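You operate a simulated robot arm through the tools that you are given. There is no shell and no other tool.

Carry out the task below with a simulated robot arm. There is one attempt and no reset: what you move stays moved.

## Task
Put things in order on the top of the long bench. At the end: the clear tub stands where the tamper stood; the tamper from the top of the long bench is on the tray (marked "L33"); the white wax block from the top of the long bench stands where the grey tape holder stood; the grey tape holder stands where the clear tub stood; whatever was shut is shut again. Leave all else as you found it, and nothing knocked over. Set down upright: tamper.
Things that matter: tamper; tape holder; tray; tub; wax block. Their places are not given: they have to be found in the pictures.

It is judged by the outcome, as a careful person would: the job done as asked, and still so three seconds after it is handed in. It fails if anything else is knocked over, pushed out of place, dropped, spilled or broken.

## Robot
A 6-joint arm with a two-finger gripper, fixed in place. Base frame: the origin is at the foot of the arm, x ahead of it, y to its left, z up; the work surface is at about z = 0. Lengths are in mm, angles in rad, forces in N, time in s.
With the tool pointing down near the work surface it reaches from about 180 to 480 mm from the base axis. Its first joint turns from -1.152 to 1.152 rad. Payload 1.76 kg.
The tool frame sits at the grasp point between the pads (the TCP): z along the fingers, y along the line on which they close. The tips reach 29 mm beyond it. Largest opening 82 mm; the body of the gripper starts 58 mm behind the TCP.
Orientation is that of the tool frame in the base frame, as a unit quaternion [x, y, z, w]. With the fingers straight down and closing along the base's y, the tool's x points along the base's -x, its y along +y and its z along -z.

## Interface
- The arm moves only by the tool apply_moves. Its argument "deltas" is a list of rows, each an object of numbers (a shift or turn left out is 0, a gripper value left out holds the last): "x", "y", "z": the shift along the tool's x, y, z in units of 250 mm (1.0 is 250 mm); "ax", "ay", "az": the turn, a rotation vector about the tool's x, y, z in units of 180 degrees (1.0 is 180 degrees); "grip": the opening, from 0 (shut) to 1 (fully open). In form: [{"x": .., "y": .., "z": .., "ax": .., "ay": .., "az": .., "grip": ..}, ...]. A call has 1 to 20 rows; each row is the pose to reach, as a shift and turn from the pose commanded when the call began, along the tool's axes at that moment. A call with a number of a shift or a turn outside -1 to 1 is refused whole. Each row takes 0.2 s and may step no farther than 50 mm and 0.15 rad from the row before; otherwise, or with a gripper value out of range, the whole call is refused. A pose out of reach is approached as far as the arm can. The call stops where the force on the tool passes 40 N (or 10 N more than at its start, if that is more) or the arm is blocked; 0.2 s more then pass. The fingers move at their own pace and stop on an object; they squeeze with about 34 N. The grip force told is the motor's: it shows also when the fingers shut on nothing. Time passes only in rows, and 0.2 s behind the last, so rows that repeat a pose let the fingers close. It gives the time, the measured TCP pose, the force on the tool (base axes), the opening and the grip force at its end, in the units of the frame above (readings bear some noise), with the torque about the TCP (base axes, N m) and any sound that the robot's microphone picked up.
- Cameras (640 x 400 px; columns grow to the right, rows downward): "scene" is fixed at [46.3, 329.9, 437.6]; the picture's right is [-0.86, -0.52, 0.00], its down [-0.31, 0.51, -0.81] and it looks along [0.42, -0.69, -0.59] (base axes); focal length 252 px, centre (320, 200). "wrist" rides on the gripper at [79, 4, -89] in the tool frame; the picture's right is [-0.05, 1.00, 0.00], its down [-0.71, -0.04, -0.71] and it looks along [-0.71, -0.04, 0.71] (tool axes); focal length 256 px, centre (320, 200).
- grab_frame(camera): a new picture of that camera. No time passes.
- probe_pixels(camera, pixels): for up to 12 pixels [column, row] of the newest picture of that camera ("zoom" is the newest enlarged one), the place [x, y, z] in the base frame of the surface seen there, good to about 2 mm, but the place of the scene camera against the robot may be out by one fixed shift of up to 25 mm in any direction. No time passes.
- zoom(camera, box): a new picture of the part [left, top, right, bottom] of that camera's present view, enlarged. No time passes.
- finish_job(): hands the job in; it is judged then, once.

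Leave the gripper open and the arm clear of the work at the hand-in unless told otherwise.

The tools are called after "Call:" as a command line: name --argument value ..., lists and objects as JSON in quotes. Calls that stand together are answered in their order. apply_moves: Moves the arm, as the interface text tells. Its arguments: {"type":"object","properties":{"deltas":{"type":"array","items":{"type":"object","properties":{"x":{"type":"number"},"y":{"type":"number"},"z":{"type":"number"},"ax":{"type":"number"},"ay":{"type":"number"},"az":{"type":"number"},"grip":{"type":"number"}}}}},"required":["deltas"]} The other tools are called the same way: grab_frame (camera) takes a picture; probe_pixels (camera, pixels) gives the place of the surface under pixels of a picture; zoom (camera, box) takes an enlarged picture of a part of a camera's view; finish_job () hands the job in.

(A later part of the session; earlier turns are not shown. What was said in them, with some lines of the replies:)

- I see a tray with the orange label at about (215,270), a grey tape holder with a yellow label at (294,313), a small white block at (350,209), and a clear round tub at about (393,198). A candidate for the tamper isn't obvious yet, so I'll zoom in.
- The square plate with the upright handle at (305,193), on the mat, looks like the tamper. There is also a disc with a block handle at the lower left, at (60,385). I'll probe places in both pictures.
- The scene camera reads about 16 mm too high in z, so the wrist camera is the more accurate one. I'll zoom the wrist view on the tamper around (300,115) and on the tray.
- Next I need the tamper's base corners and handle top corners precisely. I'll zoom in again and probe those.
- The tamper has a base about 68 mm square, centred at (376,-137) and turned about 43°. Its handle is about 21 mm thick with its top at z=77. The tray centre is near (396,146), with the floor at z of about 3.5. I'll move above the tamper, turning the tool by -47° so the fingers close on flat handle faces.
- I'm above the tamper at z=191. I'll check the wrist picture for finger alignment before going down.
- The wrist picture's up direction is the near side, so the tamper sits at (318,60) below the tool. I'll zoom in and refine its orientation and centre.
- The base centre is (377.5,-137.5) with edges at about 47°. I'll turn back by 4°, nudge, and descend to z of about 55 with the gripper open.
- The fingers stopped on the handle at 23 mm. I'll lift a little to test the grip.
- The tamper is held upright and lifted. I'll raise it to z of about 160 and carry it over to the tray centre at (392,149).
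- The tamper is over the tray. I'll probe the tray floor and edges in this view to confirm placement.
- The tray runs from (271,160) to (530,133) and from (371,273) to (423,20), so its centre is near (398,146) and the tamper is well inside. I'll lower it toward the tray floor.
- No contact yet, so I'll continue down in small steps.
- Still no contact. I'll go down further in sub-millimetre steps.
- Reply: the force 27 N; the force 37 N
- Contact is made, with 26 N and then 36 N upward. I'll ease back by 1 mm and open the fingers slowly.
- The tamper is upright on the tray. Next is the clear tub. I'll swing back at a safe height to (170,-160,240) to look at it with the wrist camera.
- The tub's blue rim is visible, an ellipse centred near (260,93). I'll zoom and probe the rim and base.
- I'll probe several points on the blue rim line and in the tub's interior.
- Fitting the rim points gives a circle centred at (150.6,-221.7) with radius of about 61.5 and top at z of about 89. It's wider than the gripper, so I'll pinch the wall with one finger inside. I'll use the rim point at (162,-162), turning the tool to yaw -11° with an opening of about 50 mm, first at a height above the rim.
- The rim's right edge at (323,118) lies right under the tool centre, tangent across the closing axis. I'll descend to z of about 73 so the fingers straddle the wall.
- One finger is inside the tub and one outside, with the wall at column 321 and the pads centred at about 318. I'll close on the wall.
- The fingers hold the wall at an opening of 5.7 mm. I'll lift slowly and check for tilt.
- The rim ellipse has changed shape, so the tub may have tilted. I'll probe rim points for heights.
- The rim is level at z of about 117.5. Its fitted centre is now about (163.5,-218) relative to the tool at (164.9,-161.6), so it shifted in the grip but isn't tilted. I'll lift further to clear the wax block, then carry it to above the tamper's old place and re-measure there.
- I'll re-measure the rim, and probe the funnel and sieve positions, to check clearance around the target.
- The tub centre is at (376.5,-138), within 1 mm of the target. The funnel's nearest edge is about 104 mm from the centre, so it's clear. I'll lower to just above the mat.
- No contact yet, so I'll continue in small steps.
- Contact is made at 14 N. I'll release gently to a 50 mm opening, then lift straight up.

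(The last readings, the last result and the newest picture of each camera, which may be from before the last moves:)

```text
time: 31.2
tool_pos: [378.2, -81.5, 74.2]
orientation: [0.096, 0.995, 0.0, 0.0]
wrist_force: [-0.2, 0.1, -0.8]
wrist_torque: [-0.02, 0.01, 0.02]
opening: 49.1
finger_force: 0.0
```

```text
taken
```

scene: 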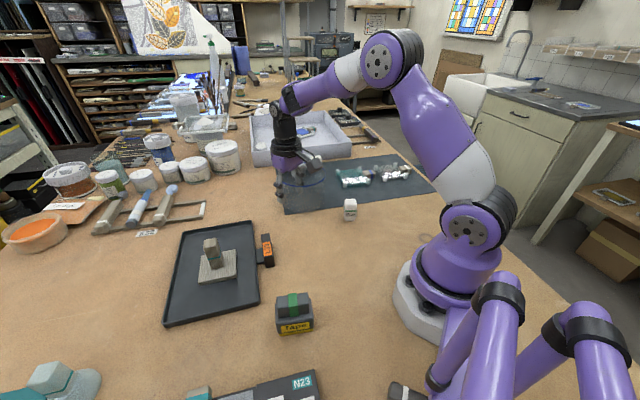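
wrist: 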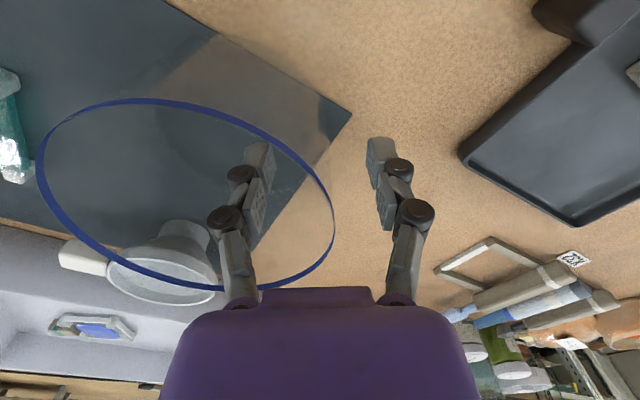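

The tub stands level and free of the fingers. I'll rise and travel to view the tape holder from about (185,110,210).

Call:
apply_moves --deltas '[{"z": -0.15}, {"z": -0.3}, {"z": -0.45}, {"z": -0.54}]'

Call:
grab_frame --camera "wrist"

Call:
apply_moves --deltas '[{"x": 0.129, "y": 0.086, "az": -0.0326, "grip": 1}, {"x": 0.258, "y": 0.172, "az": -0.065}, {"x": 0.387, "y": 0.258, "az": -0.098}, {"x": 0.517, "y": 0.345, "az": -0.13}, {"x": 0.646, "y": 0.431, "az": -0.163}, {"x": 0.775, "y": 0.517, "az": -0.195}, {"x": 0.904, "y": 0.603, "az": -0.228}, {"x": 0.904, "y": 0.603, "az": -0.228}]'

Call:
grab_frame --camera "wrist"

Call:
grab_frame --camera "scene"

```text
time: 32.2
tool_pos: [377.6, -82.5, 208.9]
orientation: [0.096, 0.995, 0.0, 0.0]
wrist_force: [0.1, -0.1, 0.3]
wrist_torque: [0.04, 0.02, 0.04]
opening: 49.1
finger_force: 0.1
```

```text
taken
```

wrist: 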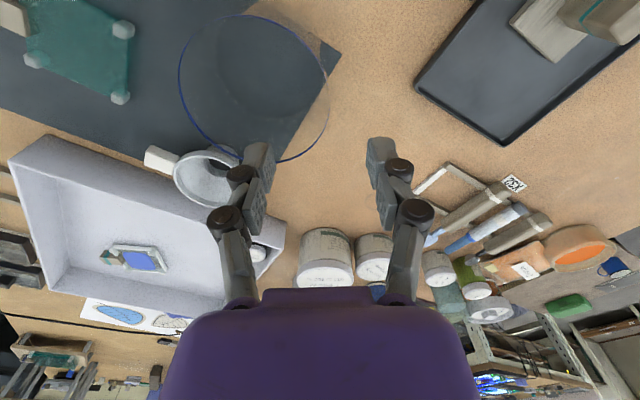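

```text
time: 34.0
tool_pos: [185.6, 108.8, 209.4]
orientation: [-0.259, 0.966, 0.0, 0.0]
wrist_force: [0.0, 0.9, -0.5]
wrist_torque: [0.0, -0.02, -0.01]
opening: 82.0
finger_force: 0.0
```

```text
taken
```

wrist: 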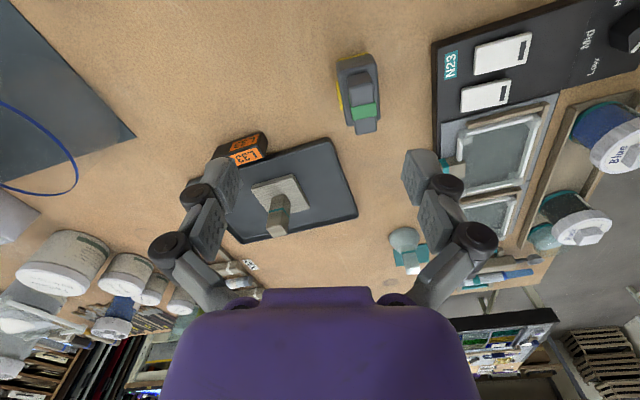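

```text
taken
```

scene: 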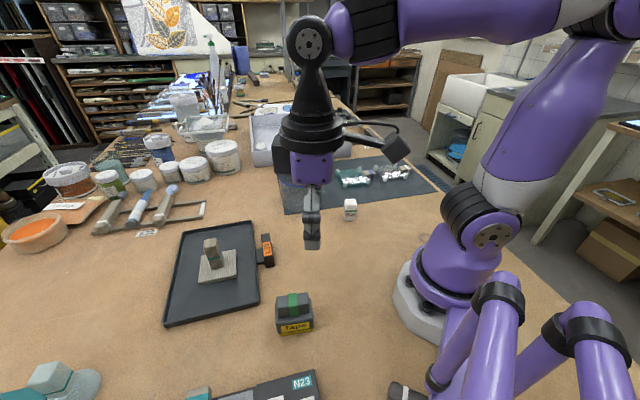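

The tape holder is at about (358,92) in the wrist view. I'll zoom in on it.

Call:
zoom --camera "wrist" --box '[310, 40, 410, 140]'

Call:
zoom --camera "scene" --box '[260, 275, 330, 345]'

```text
4.00 times, centred on (360, 90) of wrist
```

zoom: 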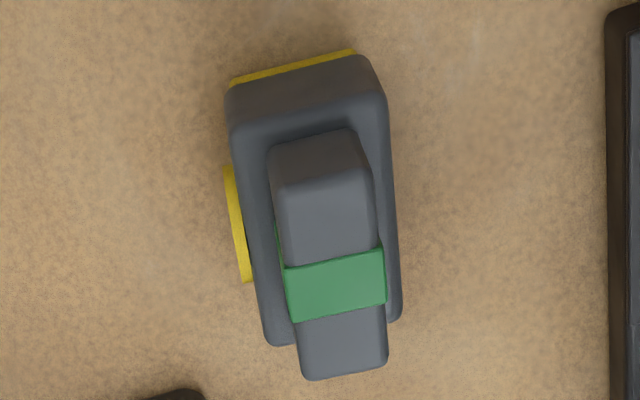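

```text
5.71 times, centred on (295, 310) of scene
```

zoom: 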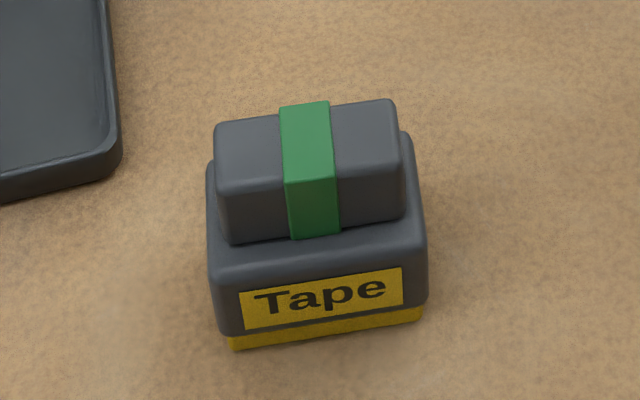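

I'll probe the corners of the tape holder's top block and of its body.

Call:
zoom --camera "wrist" --box '[310, 40, 410, 140]'

Call:
probe_pixels --camera "zoom" --pixels '[[285, 195], [368, 180], [305, 372], [383, 362], [333, 280], [240, 125], [378, 100], [273, 338], [394, 312], [232, 90], [235, 220], [345, 55]]'

```text
4.00 times, centred on (360, 90) of wrist
```

zoom: 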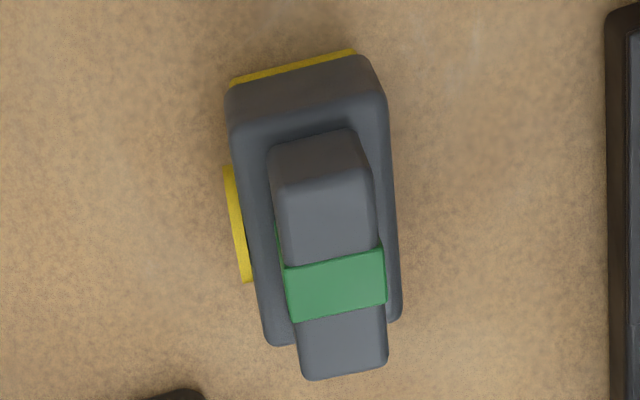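

```text
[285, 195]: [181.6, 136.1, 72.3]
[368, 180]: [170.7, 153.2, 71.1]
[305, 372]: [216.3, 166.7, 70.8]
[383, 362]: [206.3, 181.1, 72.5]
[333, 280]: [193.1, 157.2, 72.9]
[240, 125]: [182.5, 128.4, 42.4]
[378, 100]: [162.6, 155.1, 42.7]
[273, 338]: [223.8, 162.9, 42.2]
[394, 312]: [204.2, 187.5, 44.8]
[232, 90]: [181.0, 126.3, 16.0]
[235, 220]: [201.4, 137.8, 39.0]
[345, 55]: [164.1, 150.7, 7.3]
```

The tape holder centre is (193.5,158.9) and its long axis is at about 39°. The body is about 33×54 mm up to z=43, with a top block up to z=72. I'll turn to yaw 39° and go down over it, checking midway.

Call:
apply_moves --deltas '[{"x": -0.064, "y": 0.079, "az": -0.025}, {"x": -0.1276, "y": 0.158, "az": -0.05}, {"x": -0.1276, "y": 0.158, "z": 0.15, "az": -0.05}, {"x": -0.1276, "y": 0.158, "z": 0.3, "az": -0.05}, {"x": -0.1276, "y": 0.158, "z": 0.3, "az": -0.05}]'

Call:
grab_frame --camera "wrist"

Call:
zoom --camera "wrist" --box '[260, 0, 380, 120]'

```text
time: 35.2
tool_pos: [191.8, 160.1, 132.7]
orientation: [-0.335, 0.942, -0.001, 0.001]
wrist_force: [0.4, 0.6, 0.5]
wrist_torque: [0.01, 0.01, 0.06]
opening: 82.0
finger_force: 0.1
```

```text
taken
```

wrist: 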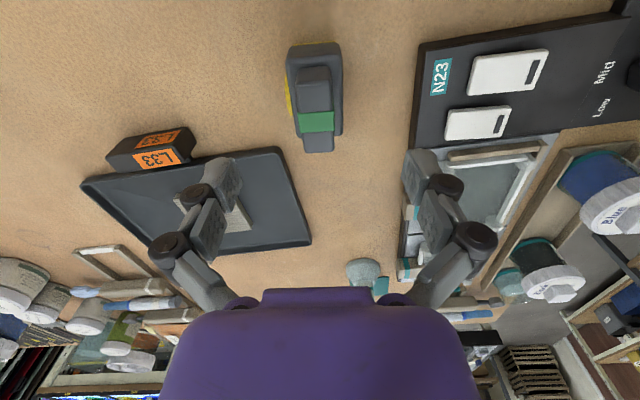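

```text
3.33 times, centred on (320, 60) of wrist
```

zoom: 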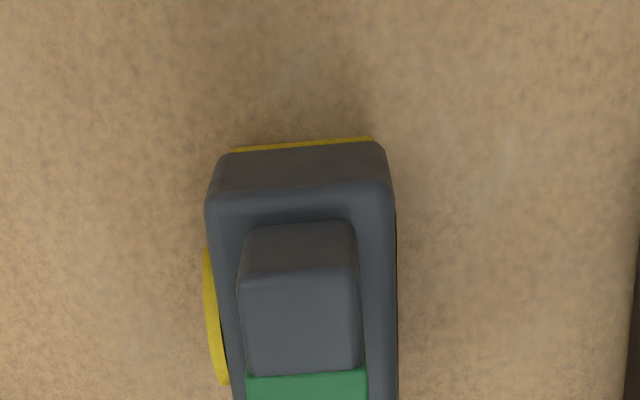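

It's nearly aligned. I'll refine the centre with a second probe.

Call:
zoom --camera "wrist" --box '[250, 30, 380, 160]'

Call:
probe_pixels --camera "wrist" --pixels '[[290, 62], [337, 58], [304, 134], [338, 131], [302, 85], [326, 83], [308, 148], [329, 147]]'

```text
3.08 times, centred on (315, 95) of wrist
```

zoom: 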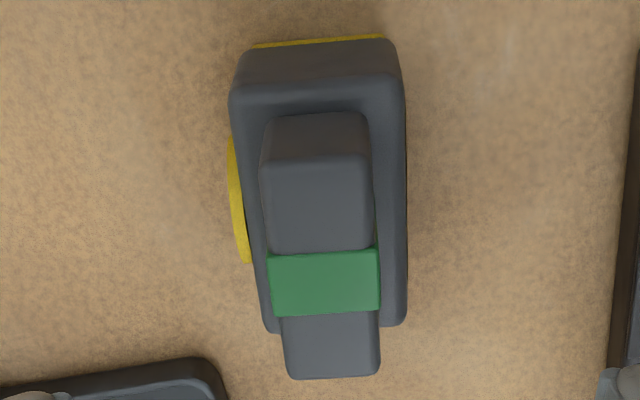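

```text
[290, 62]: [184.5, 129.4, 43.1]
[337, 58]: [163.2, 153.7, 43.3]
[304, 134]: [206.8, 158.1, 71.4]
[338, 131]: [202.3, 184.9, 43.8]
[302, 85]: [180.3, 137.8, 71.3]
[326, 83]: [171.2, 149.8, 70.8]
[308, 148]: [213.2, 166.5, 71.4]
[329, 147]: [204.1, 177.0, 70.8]
```

The centre is confirmed at (193,158.4). I'll descend to z of about 34 and close on the body.

Call:
apply_moves --deltas '[{"z": 0.13}, {"z": 0.26}, {"z": 0.34}, {"z": 0.396}, {"z": 0.396}]'

Call:
apply_moves --deltas '[{"grip": 0.6}, {"grip": 0.45}, {"grip": 0.3}, {"grip": 0.2}, {"grip": 0.2}]'

Call:
grab_frame --camera "wrist"

Call:
grab_frame --camera "scene"

```text
time: 36.4
tool_pos: [191.1, 160.8, 35.3]
orientation: [-0.335, 0.942, 0.0, 0.0]
wrist_force: [0.3, 0.3, -0.1]
wrist_torque: [0.0, 0.01, -0.02]
opening: 82.1
finger_force: 0.0
```

```text
time: 37.6
tool_pos: [192.5, 160.1, 36.3]
orientation: [-0.335, 0.942, 0.0, 0.0]
wrist_force: [-0.2, -1.6, 8.3]
wrist_torque: [-0.08, 0.02, 0.0]
opening: 37.0
finger_force: 34.0
```

```text
taken
```

wrist: 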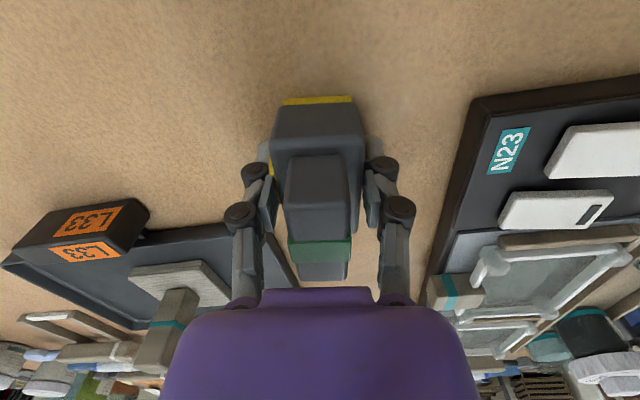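

```text
taken
```

scene: 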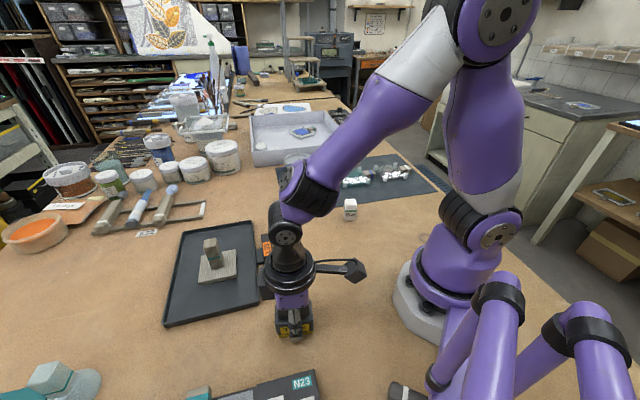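

The body is gripped at 37 mm. I'll lift and carry it along an arc around the base to about (258,0), keeping the tool yaw turning with the arm.

Call:
apply_moves --deltas '[{"z": -0.03, "grip": 0.1}, {"z": -0.18}, {"z": -0.35}, {"z": -0.52}, {"x": 0.012, "y": -0.116, "z": -0.52, "az": 0.0356}, {"x": 0.024, "y": -0.232, "z": -0.52, "az": 0.0711}, {"x": 0.036, "y": -0.348, "z": -0.52, "az": 0.1067}, {"x": 0.091, "y": -0.453, "z": -0.52, "az": 0.1438}, {"x": 0.145, "y": -0.558, "z": -0.52, "az": 0.181}, {"x": 0.2, "y": -0.663, "z": -0.52, "az": 0.218}]'

Call:
grab_frame --camera "wrist"

Call:
grab_frame --camera "scene"

```text
time: 39.8
tool_pos: [258.5, -0.8, 165.8]
orientation: [0.002, 1.0, -0.001, 0.0]
wrist_force: [-0.7, -0.2, -1.7]
wrist_torque: [0.01, 0.04, 0.01]
opening: 37.1
finger_force: 34.5
```

```text
taken
```

wrist: 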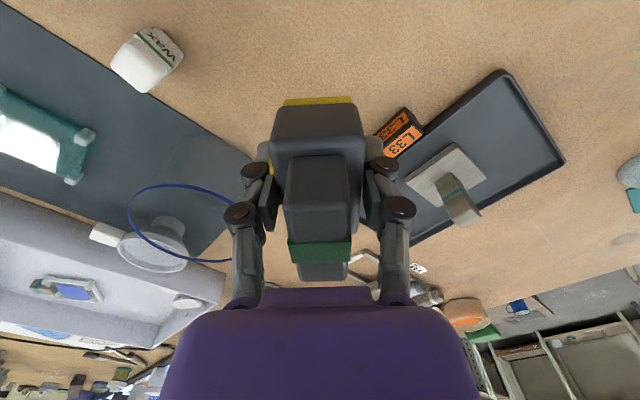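

```text
taken
```

scene: 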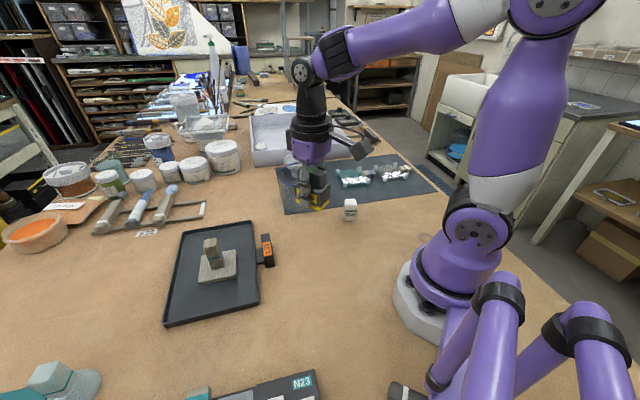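

The tub stands in place in the background and the tape holder is held steady. I'll continue the arc to the tub's old place at (151,-222).

Call:
apply_moves --deltas '[{"x": 0.021, "y": -0.117, "az": 0.037}, {"x": 0.043, "y": -0.233, "az": 0.074}, {"x": 0.064, "y": -0.35, "az": 0.111}, {"x": 0.12, "y": -0.457, "az": 0.148}, {"x": 0.176, "y": -0.563, "az": 0.185}, {"x": 0.232, "y": -0.67, "az": 0.222}, {"x": 0.33, "y": -0.778, "az": 0.25}, {"x": 0.428, "y": -0.886, "az": 0.278}, {"x": 0.428, "y": -0.886, "az": 0.278}]'

Call:
grab_frame --camera "wrist"

Call:
grab_frame --camera "scene"

```text
time: 41.8
tool_pos: [150.4, -221.5, 168.0]
orientation: [0.424, 0.906, -0.001, 0.0]
wrist_force: [0.5, 0.7, -1.6]
wrist_torque: [0.0, -0.01, 0.02]
opening: 37.1
finger_force: 34.0
```

```text
taken
```

wrist: 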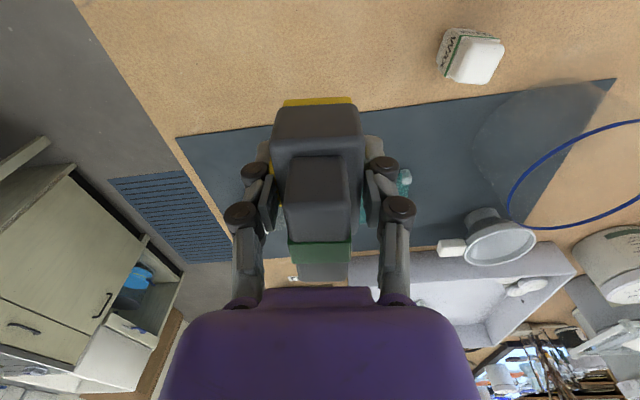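

```text
taken
```

scene: 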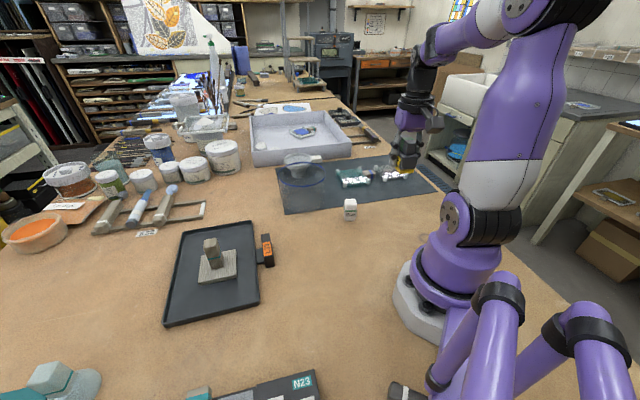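

I'm over the target. I'll lower to a few mm above the bench, then in fine steps until contact.

Call:
apply_moves --deltas '[{"z": 0.15}, {"z": 0.3}, {"z": 0.42}, {"z": 0.5}, {"z": 0.5}]'

Call:
apply_moves --deltas '[{"z": 0.006}, {"z": 0.012}, {"z": 0.012}]'

Call:
apply_moves --deltas '[{"z": 0.003}, {"z": 0.006}, {"z": 0.006}]'

```text
time: 43.0
tool_pos: [149.4, -222.1, 40.8]
orientation: [0.424, 0.906, 0.0, 0.0]
wrist_force: [0.4, -0.7, -1.2]
wrist_torque: [0.02, -0.01, -0.04]
opening: 37.3
finger_force: 34.1
```

```text
time: 43.8
tool_pos: [151.7, -221.1, 36.1]
orientation: [0.425, 0.905, -0.001, 0.0]
wrist_force: [0.3, 0.1, -1.4]
wrist_torque: [-0.02, -0.03, -0.01]
opening: 37.3
finger_force: 33.9
```

```text
time: 44.6
tool_pos: [150.9, -221.4, 35.9]
orientation: [0.424, 0.905, 0.0, 0.0]
wrist_force: [-0.2, 0.9, 1.4]
wrist_torque: [-0.02, 0.01, 0.01]
opening: 37.2
finger_force: 33.8
```

The force is just turning positive, so I'll take one more small step down.

Call:
apply_moves --deltas '[{"z": 0.002}, {"z": 0.004}, {"z": 0.004}]'

```text
time: 45.4
tool_pos: [151.6, -222.7, 35.2]
orientation: [0.424, 0.906, 0.0, 0.001]
wrist_force: [-5.1, 7.3, 34.1]
wrist_torque: [0.18, 0.15, 0.0]
opening: 37.0
finger_force: 33.5
```

Contact is firm. I'll ease back 0.7 mm, open, and rise.

Call:
apply_moves --deltas '[{"z": -0.003}, {"z": -0.003, "grip": 0.6}, {"z": -0.003, "grip": 0.9}, {"z": -0.003, "grip": 0.9}]'

Call:
apply_moves --deltas '[{"z": -0.1}, {"z": -0.28}, {"z": -0.46}, {"z": -0.6}, {"z": -0.6}]'

Call:
grab_frame --camera "wrist"

Call:
grab_frame --camera "scene"

```text
time: 46.4
tool_pos: [150.7, -220.5, 36.5]
orientation: [0.424, 0.906, 0.001, 0.0]
wrist_force: [-0.6, 0.1, 0.3]
wrist_torque: [-0.02, 0.02, 0.02]
opening: 73.8
finger_force: 0.1
```

```text
time: 47.6
tool_pos: [148.5, -222.0, 188.2]
orientation: [0.424, 0.906, 0.0, 0.001]
wrist_force: [-1.0, -0.2, 0.0]
wrist_torque: [0.02, 0.02, 0.0]
opening: 73.9
finger_force: 0.1
```

```text
taken
```

wrist: 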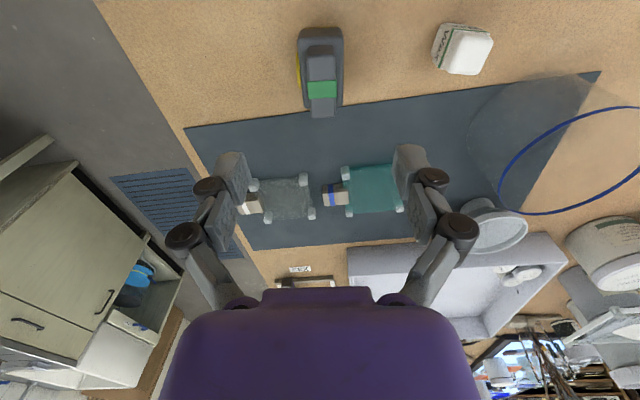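

```text
taken
```

scene: 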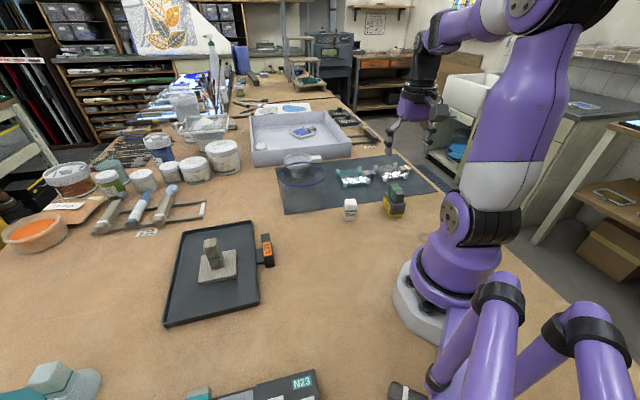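

The tape holder stands at the tub's old place. Next I'll zoom on the wax block at (463,50) and probe it.

Call:
zoom --camera "wrist" --box '[420, 10, 510, 90]'

Call:
probe_pixels --camera "wrist" --pixels '[[452, 34], [490, 40], [448, 69], [477, 73], [467, 52], [437, 45], [458, 27], [320, 65], [308, 35], [338, 35], [321, 95]]'

```text
5.00 times, centred on (465, 50) of wrist
```

zoom: 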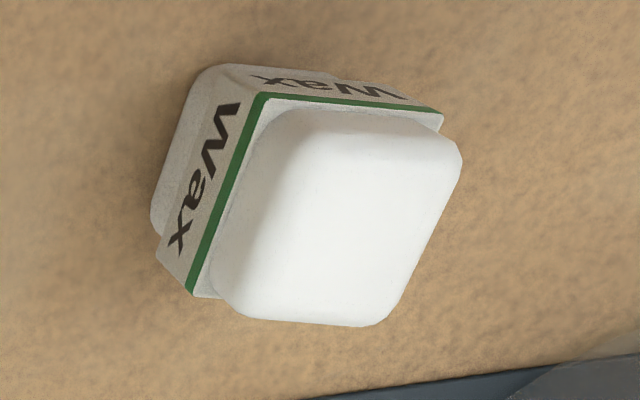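

```text
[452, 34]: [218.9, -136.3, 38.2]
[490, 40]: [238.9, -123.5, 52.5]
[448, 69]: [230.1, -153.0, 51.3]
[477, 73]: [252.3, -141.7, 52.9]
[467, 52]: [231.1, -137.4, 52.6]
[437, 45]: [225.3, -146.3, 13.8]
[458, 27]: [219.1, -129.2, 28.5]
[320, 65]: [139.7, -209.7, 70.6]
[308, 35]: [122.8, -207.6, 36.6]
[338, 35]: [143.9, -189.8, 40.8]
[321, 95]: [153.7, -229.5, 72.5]
```

I'll move above the wax block to get its orientation more accurately.

Call:
apply_moves --deltas '[{"x": 0.019, "y": 0.148, "az": -0.037, "grip": 1}, {"x": 0.038, "y": 0.295, "az": -0.074}, {"x": 0.057, "y": 0.443, "az": -0.111}, {"x": 0.057, "y": 0.443, "az": -0.111}]'

Call:
grab_frame --camera "wrist"

Call:
zoom --camera "wrist" --box '[280, 0, 380, 100]'

```text
time: 48.6
tool_pos: [225.8, -138.0, 186.1]
orientation: [0.26, 0.966, 0.0, 0.001]
wrist_force: [0.3, -1.0, 0.4]
wrist_torque: [-0.01, 0.01, 0.05]
opening: 81.9
finger_force: 0.0
```

```text
taken
```

wrist: 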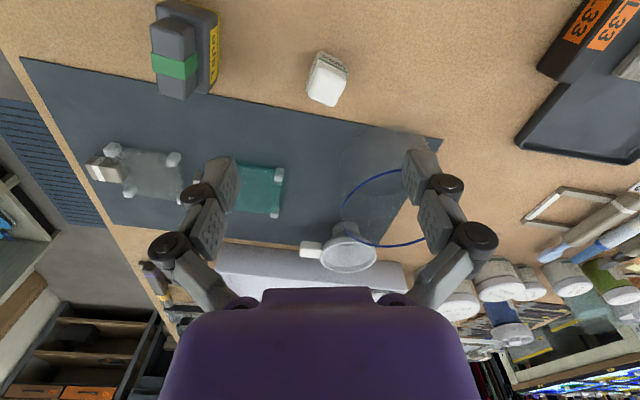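

```text
4.00 times, centred on (330, 50) of wrist
```

zoom: 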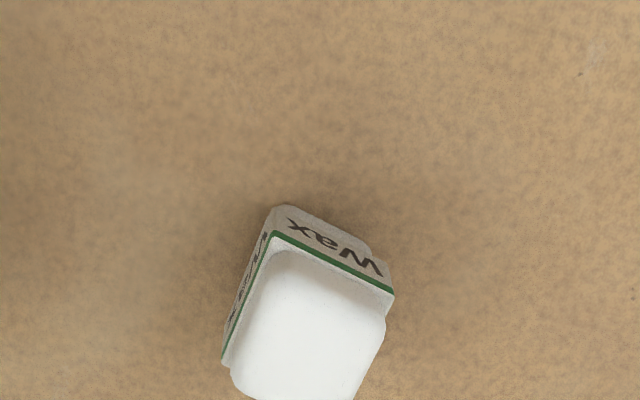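

Call:
zoom --camera "wrist" --box '[295, 40, 361, 116]'

```text
5.26 times, centred on (328, 78) of wrist
```

zoom: 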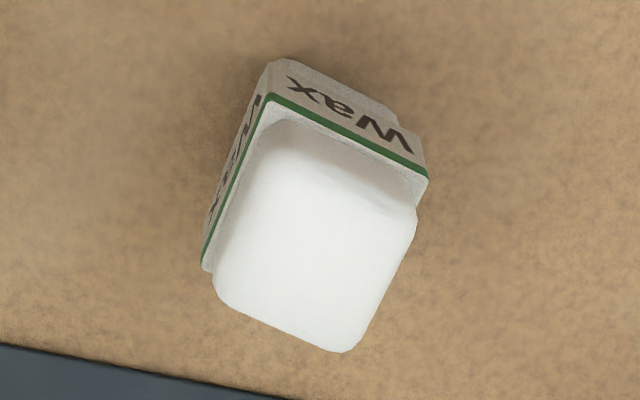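

Call:
probe_pixels --camera "zoom" --pixels '[[265, 150], [410, 218], [222, 290], [343, 345], [275, 108], [418, 178], [207, 262], [308, 240], [350, 130], [240, 190], [300, 80], [380, 115]]'

```text
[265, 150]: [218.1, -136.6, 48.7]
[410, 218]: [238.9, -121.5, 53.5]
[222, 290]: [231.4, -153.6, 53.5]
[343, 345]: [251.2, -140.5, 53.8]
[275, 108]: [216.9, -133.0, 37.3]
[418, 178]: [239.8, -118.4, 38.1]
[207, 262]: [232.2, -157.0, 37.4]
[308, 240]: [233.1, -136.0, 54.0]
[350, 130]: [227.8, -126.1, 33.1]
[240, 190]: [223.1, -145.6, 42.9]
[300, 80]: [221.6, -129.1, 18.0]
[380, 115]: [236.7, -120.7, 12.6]
```

The wax block is about 28 mm square, its top is at z=54, it's centred at (235.3,-138), and its edges are at 32.5°. I'll turn to yaw -57.5° and go down to z of about 90 for an alignment check.

Call:
apply_moves --deltas '[{"x": -0.008, "y": 0.005, "az": 0.038}, {"x": -0.016, "y": 0.01, "az": 0.076}, {"x": -0.024, "y": 0.015, "az": 0.114}, {"x": -0.0316, "y": 0.0205, "az": 0.152}, {"x": -0.0316, "y": 0.0205, "z": 0.18, "az": 0.152}, {"x": -0.0316, "y": 0.0205, "z": 0.36, "az": 0.152}, {"x": -0.0316, "y": 0.0205, "z": 0.36, "az": 0.152}]'

Call:
grab_frame --camera "wrist"

Call:
zoom --camera "wrist" --box '[270, 30, 370, 130]'

```text
time: 50.2
tool_pos: [235.6, -138.8, 97.3]
orientation: [0.481, 0.877, 0.0, 0.0]
wrist_force: [-0.9, -0.4, -0.7]
wrist_torque: [-0.01, 0.04, -0.02]
opening: 81.7
finger_force: 0.1
```

```text
taken
```

wrist: 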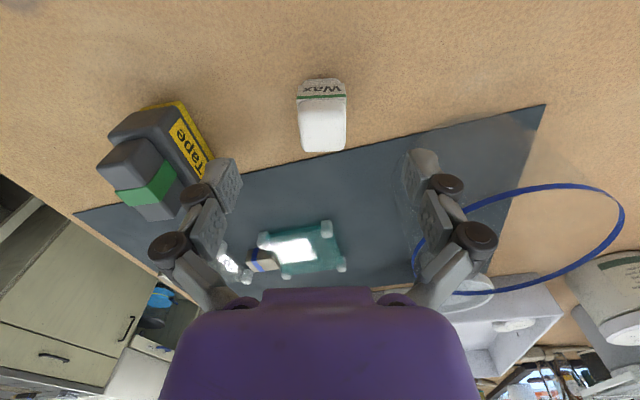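

```text
4.00 times, centred on (320, 80) of wrist
```

zoom: 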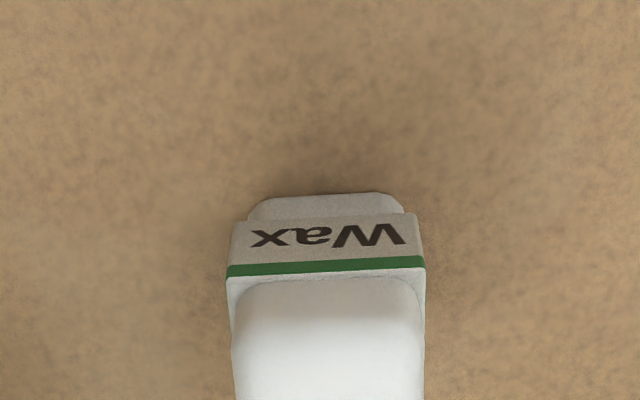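

It's well aligned, with the block's centre column at about 322. I'll descend to z of about 33 and close.

Call:
apply_moves --deltas '[{"z": 0.12}, {"z": 0.21}, {"z": 0.257}, {"z": 0.257}]'

Call:
apply_moves --deltas '[{"grip": 0.5}, {"grip": 0.35}, {"grip": 0.2}, {"grip": 0.15}, {"grip": 0.15}]'

```text
time: 51.2
tool_pos: [236.8, -137.8, 32.2]
orientation: [0.483, 0.876, -0.001, 0.001]
wrist_force: [-0.1, -0.2, 0.2]
wrist_torque: [0.0, -0.01, 0.01]
opening: 82.1
finger_force: 0.1
```

```text
time: 52.4
tool_pos: [238.3, -137.8, 33.3]
orientation: [0.481, 0.877, 0.0, 0.0]
wrist_force: [0.8, 0.2, 3.4]
wrist_torque: [-0.05, 0.02, 0.04]
opening: 26.9
finger_force: 33.8
```

Gripped at 27 mm. I'll lift and carry it on an arc toward the tape holder's old place.

Call:
apply_moves --deltas '[{"z": -0.03, "grip": 0.1}, {"z": -0.16}, {"z": -0.32}, {"z": -0.48}, {"x": 0.067, "y": 0.065, "z": -0.48, "az": -0.037}, {"x": 0.135, "y": 0.131, "z": -0.48, "az": -0.074}, {"x": 0.202, "y": 0.196, "z": -0.48, "az": -0.111}, {"x": 0.269, "y": 0.262, "z": -0.48, "az": -0.148}, {"x": 0.337, "y": 0.327, "z": -0.48, "az": -0.185}, {"x": 0.404, "y": 0.3925, "z": -0.48, "az": -0.2222}]'

Call:
grab_frame --camera "wrist"

```text
time: 54.6
tool_pos: [266.1, -0.2, 150.8]
orientation: [0.152, 0.988, 0.001, 0.0]
wrist_force: [0.5, 0.8, -0.8]
wrist_torque: [0.01, -0.01, 0.0]
opening: 27.0
finger_force: 34.2
```

```text
taken
```

wrist: 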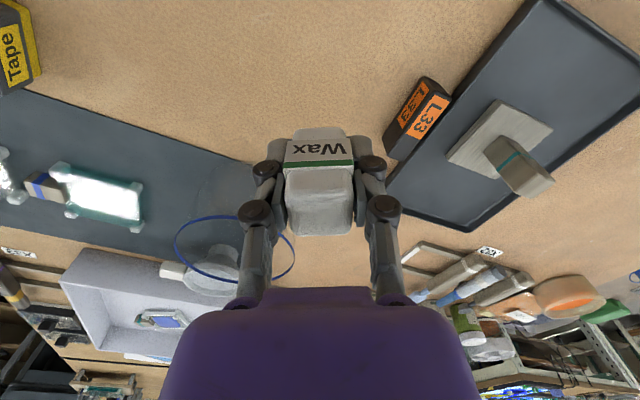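

It's held firmly. I'll continue to (193.3,158.6) with yaw 32.5°.

Call:
apply_moves --deltas '[{"x": 0.059, "y": 0.086, "az": -0.0417}, {"x": 0.118, "y": 0.172, "az": -0.0833}, {"x": 0.178, "y": 0.259, "az": -0.125}, {"x": 0.237, "y": 0.345, "az": -0.1667}, {"x": 0.314, "y": 0.403, "az": -0.2037}, {"x": 0.391, "y": 0.46, "az": -0.2407}, {"x": 0.468, "y": 0.518, "az": -0.2778}, {"x": 0.468, "y": 0.518, "az": -0.2778}, {"x": 0.468, "y": 0.518, "az": -0.2778}]'

Call:
grab_frame --camera "wrist"

Call:
grab_frame --camera "scene"

```text
time: 56.6
tool_pos: [192.6, 156.7, 151.2]
orientation: [-0.28, 0.96, 0.0, -0.001]
wrist_force: [-0.5, 0.3, 0.3]
wrist_torque: [0.02, 0.02, -0.01]
opening: 26.9
finger_force: 34.2
```

```text
taken
```

wrist: 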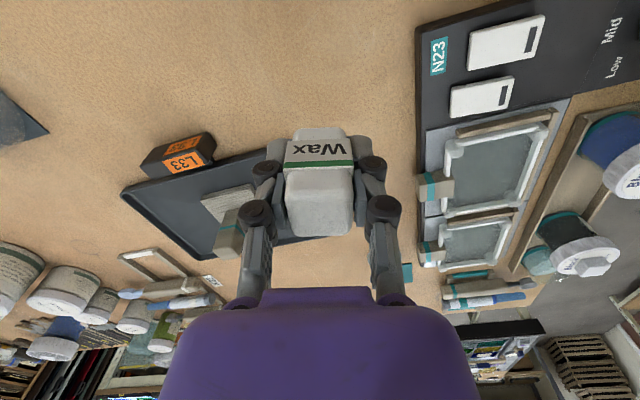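

```text
taken
```

scene: 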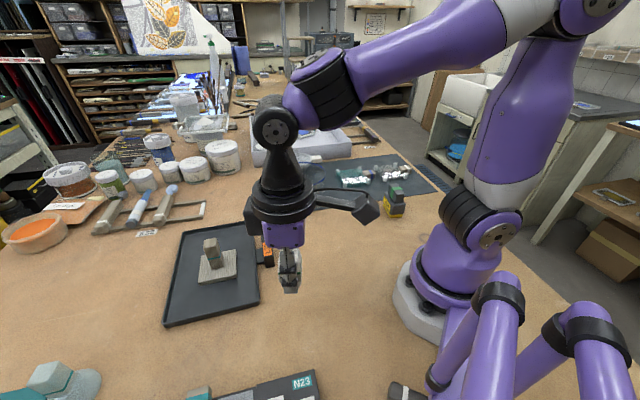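

I'm over the target. I'll lower it, with fine steps at the end.

Call:
apply_moves --deltas '[{"z": 0.15}, {"z": 0.3}, {"z": 0.4}, {"z": 0.46}, {"z": 0.46}]'

Call:
apply_moves --deltas '[{"z": 0.006}, {"z": 0.012}, {"z": 0.012}]'

Call:
apply_moves --deltas '[{"z": 0.003}, {"z": 0.006}, {"z": 0.006}]'

```text
time: 57.8
tool_pos: [194.7, 157.2, 38.1]
orientation: [-0.279, 0.96, 0.0, 0.0]
wrist_force: [0.0, 0.3, -0.9]
wrist_torque: [-0.01, 0.0, 0.01]
opening: 27.1
finger_force: 33.4
```

```text
time: 58.6
tool_pos: [193.8, 157.5, 34.4]
orientation: [-0.279, 0.96, -0.001, -0.001]
wrist_force: [-0.6, 0.7, -0.2]
wrist_torque: [-0.02, -0.01, 0.01]
opening: 26.7
finger_force: 33.7
```

```text
time: 59.4
tool_pos: [192.0, 157.6, 33.2]
orientation: [-0.278, 0.96, 0.0, 0.001]
wrist_force: [-5.6, -3.4, 17.2]
wrist_torque: [-0.06, 0.14, -0.02]
opening: 26.9
finger_force: 33.9
```

Contact is at 17 N. I'll release and rise.

Call:
apply_moves --deltas '[{"z": -0.002}, {"z": -0.002, "grip": 0.5}, {"z": -0.002, "grip": 0.8}, {"z": -0.002, "grip": 0.8}]'

Call:
apply_moves --deltas '[{"z": -0.1}, {"z": -0.28}, {"z": -0.46}, {"z": -0.64}, {"z": -0.72}]'

Call:
grab_frame --camera "wrist"

Call:
grab_frame --camera "scene"

```text
time: 60.4
tool_pos: [194.3, 157.6, 33.5]
orientation: [-0.279, 0.96, 0.0, 0.0]
wrist_force: [-0.6, 0.4, 1.0]
wrist_torque: [0.03, 0.02, 0.01]
opening: 65.6
finger_force: 0.0
```

```text
time: 61.6
tool_pos: [193.8, 156.1, 212.3]
orientation: [-0.279, 0.96, 0.0, 0.0]
wrist_force: [-0.1, 0.1, 0.1]
wrist_torque: [0.01, 0.05, -0.01]
opening: 65.7
finger_force: 0.2
```

```text
taken
```

wrist: 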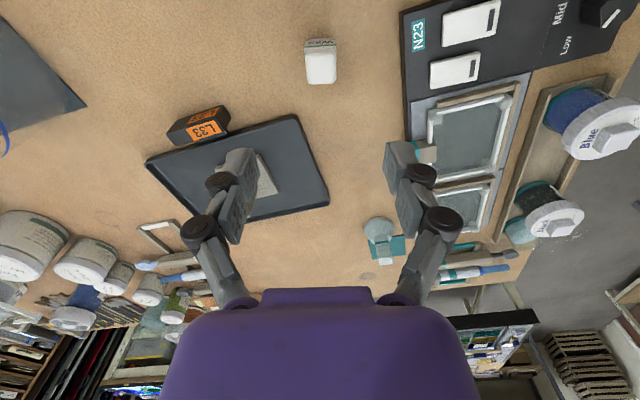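

```text
taken
```

scene: 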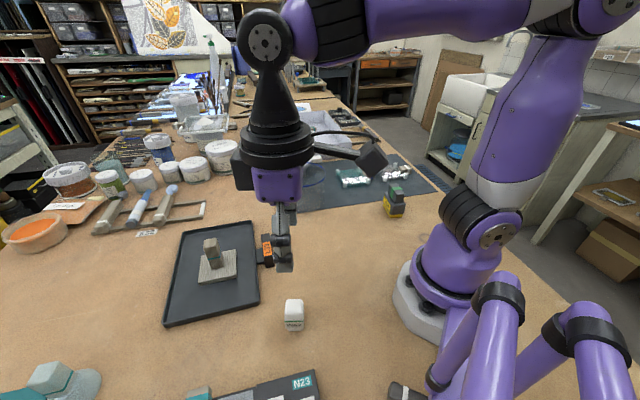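

The wax block stands. I'll probe its position, then move the arm clear and open, to a pose from which I can check the tub and the rest.

Call:
probe_pixels --camera "wrist" --pixels '[[309, 55], [335, 54], [312, 80], [333, 80], [321, 66]]'

Call:
apply_moves --deltas '[{"x": -0.02, "y": -0.1, "z": -0.05, "az": 0.03, "grip": 1}, {"x": -0.04, "y": -0.2, "z": -0.1, "az": 0.06}, {"x": -0.04, "y": -0.32, "z": -0.15, "az": 0.09}, {"x": -0.02, "y": -0.44, "z": -0.2, "az": 0.12}, {"x": 0.0, "y": -0.56, "z": -0.2, "az": 0.15}, {"x": 0.03, "y": -0.68, "z": -0.2, "az": 0.18}, {"x": 0.06, "y": -0.78, "z": -0.2, "az": 0.18}]'

Call:
grab_frame --camera "wrist"

Call:
grab_frame --camera "scene"

```text
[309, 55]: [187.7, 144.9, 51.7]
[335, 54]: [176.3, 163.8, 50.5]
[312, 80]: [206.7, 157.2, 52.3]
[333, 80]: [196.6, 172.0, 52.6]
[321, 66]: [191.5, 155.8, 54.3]
```

```text
time: 63.2
tool_pos: [284.3, -16.5, 263.2]
orientation: [0.0, 1.0, 0.001, -0.001]
wrist_force: [-0.7, 0.8, -1.2]
wrist_torque: [0.0, 0.01, 0.02]
opening: 81.7
finger_force: 0.1
```

```text
taken
```

wrist: 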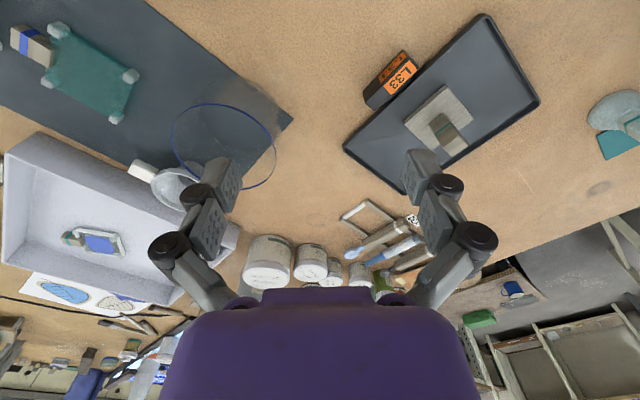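

```text
taken
```

scene: 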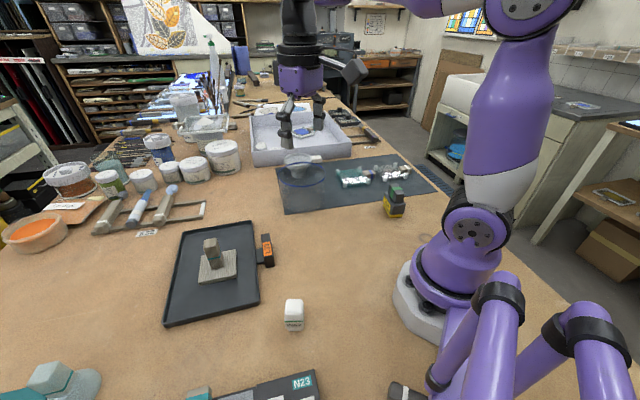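

The wax is centred at about (192,159). I'll check the tub's final position and level.

Call:
zoom --camera "wrist" --box '[150, 80, 300, 200]'

Call:
zoom --camera "scene" --box '[260, 130, 460, 255]'

```text
3.33 times, centred on (225, 140) of wrist
```

zoom: 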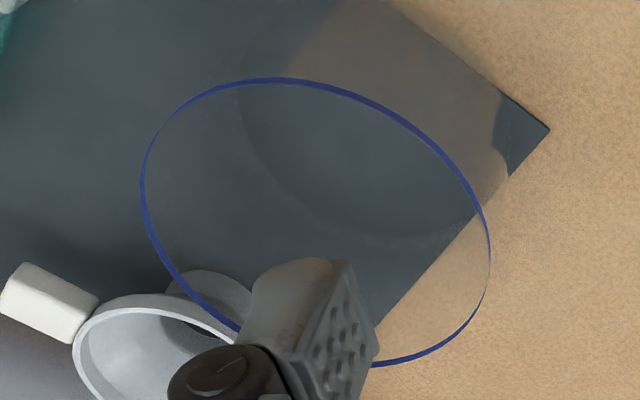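

```text
3.20 times, centred on (360, 192) of scene
```

zoom: 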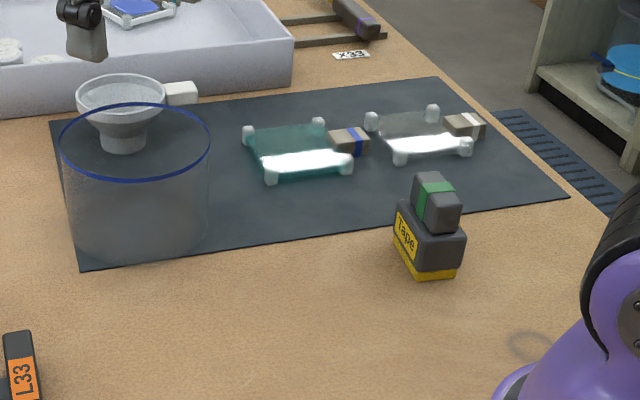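

Everything is where it should be:
- The tub stands level on the tamper's old spot.
- The tape holder is on the tub's old spot, with its base at zoom (430,258) against the tub base's earlier (424,262).
- The wax block is on the tape holder's old spot.
- The tamper stands upright on tray L33.
- The funnel and screens haven't moved.

The gripper is open and the arm is clear, so I'm handing in.

Call:
finish_job

```text
The job is handed in.
```

The job is handed in, with all four things moved and nothing knocked over. I checked the places in the wrist and scene pictures before handing in. No verdict came back with the hand-in.

| Thing | Where it is now | How it was checked |
|---|---|---|
| Tamper | Upright near the middle of tray L33 | Seen standing in both cameras |
| Clear tub | Level, where the tamper stood | Rim measured within about 1 mm of the spot just before I set it down |
| Tape holder | Where the tub stood | Seen standing there, with its base lined up with the tub's old spot |
| White wax block | Where the tape holder stood | Measured within about 2 mm of the spot |

- **Tub:** it shifted about 13 mm in the gripper as I picked it up, so I re-measured and corrected before lowering it. It's wider than the tamper, so its edge hangs slightly over the edge of the mat.
- **Orientation:** the tape holder and the wax block each ended up turned about 90° from how they first stood. The task didn't say which way they should face.
- **Which tamper:** I took the square plate with the upright handle on the mat to be the tamper. A disc with a block handle at the far corner of the bench looked a little like one, but it is out of the arm's reach.
- **Nothing shut:** nothing I needed was shut, so I opened nothing.
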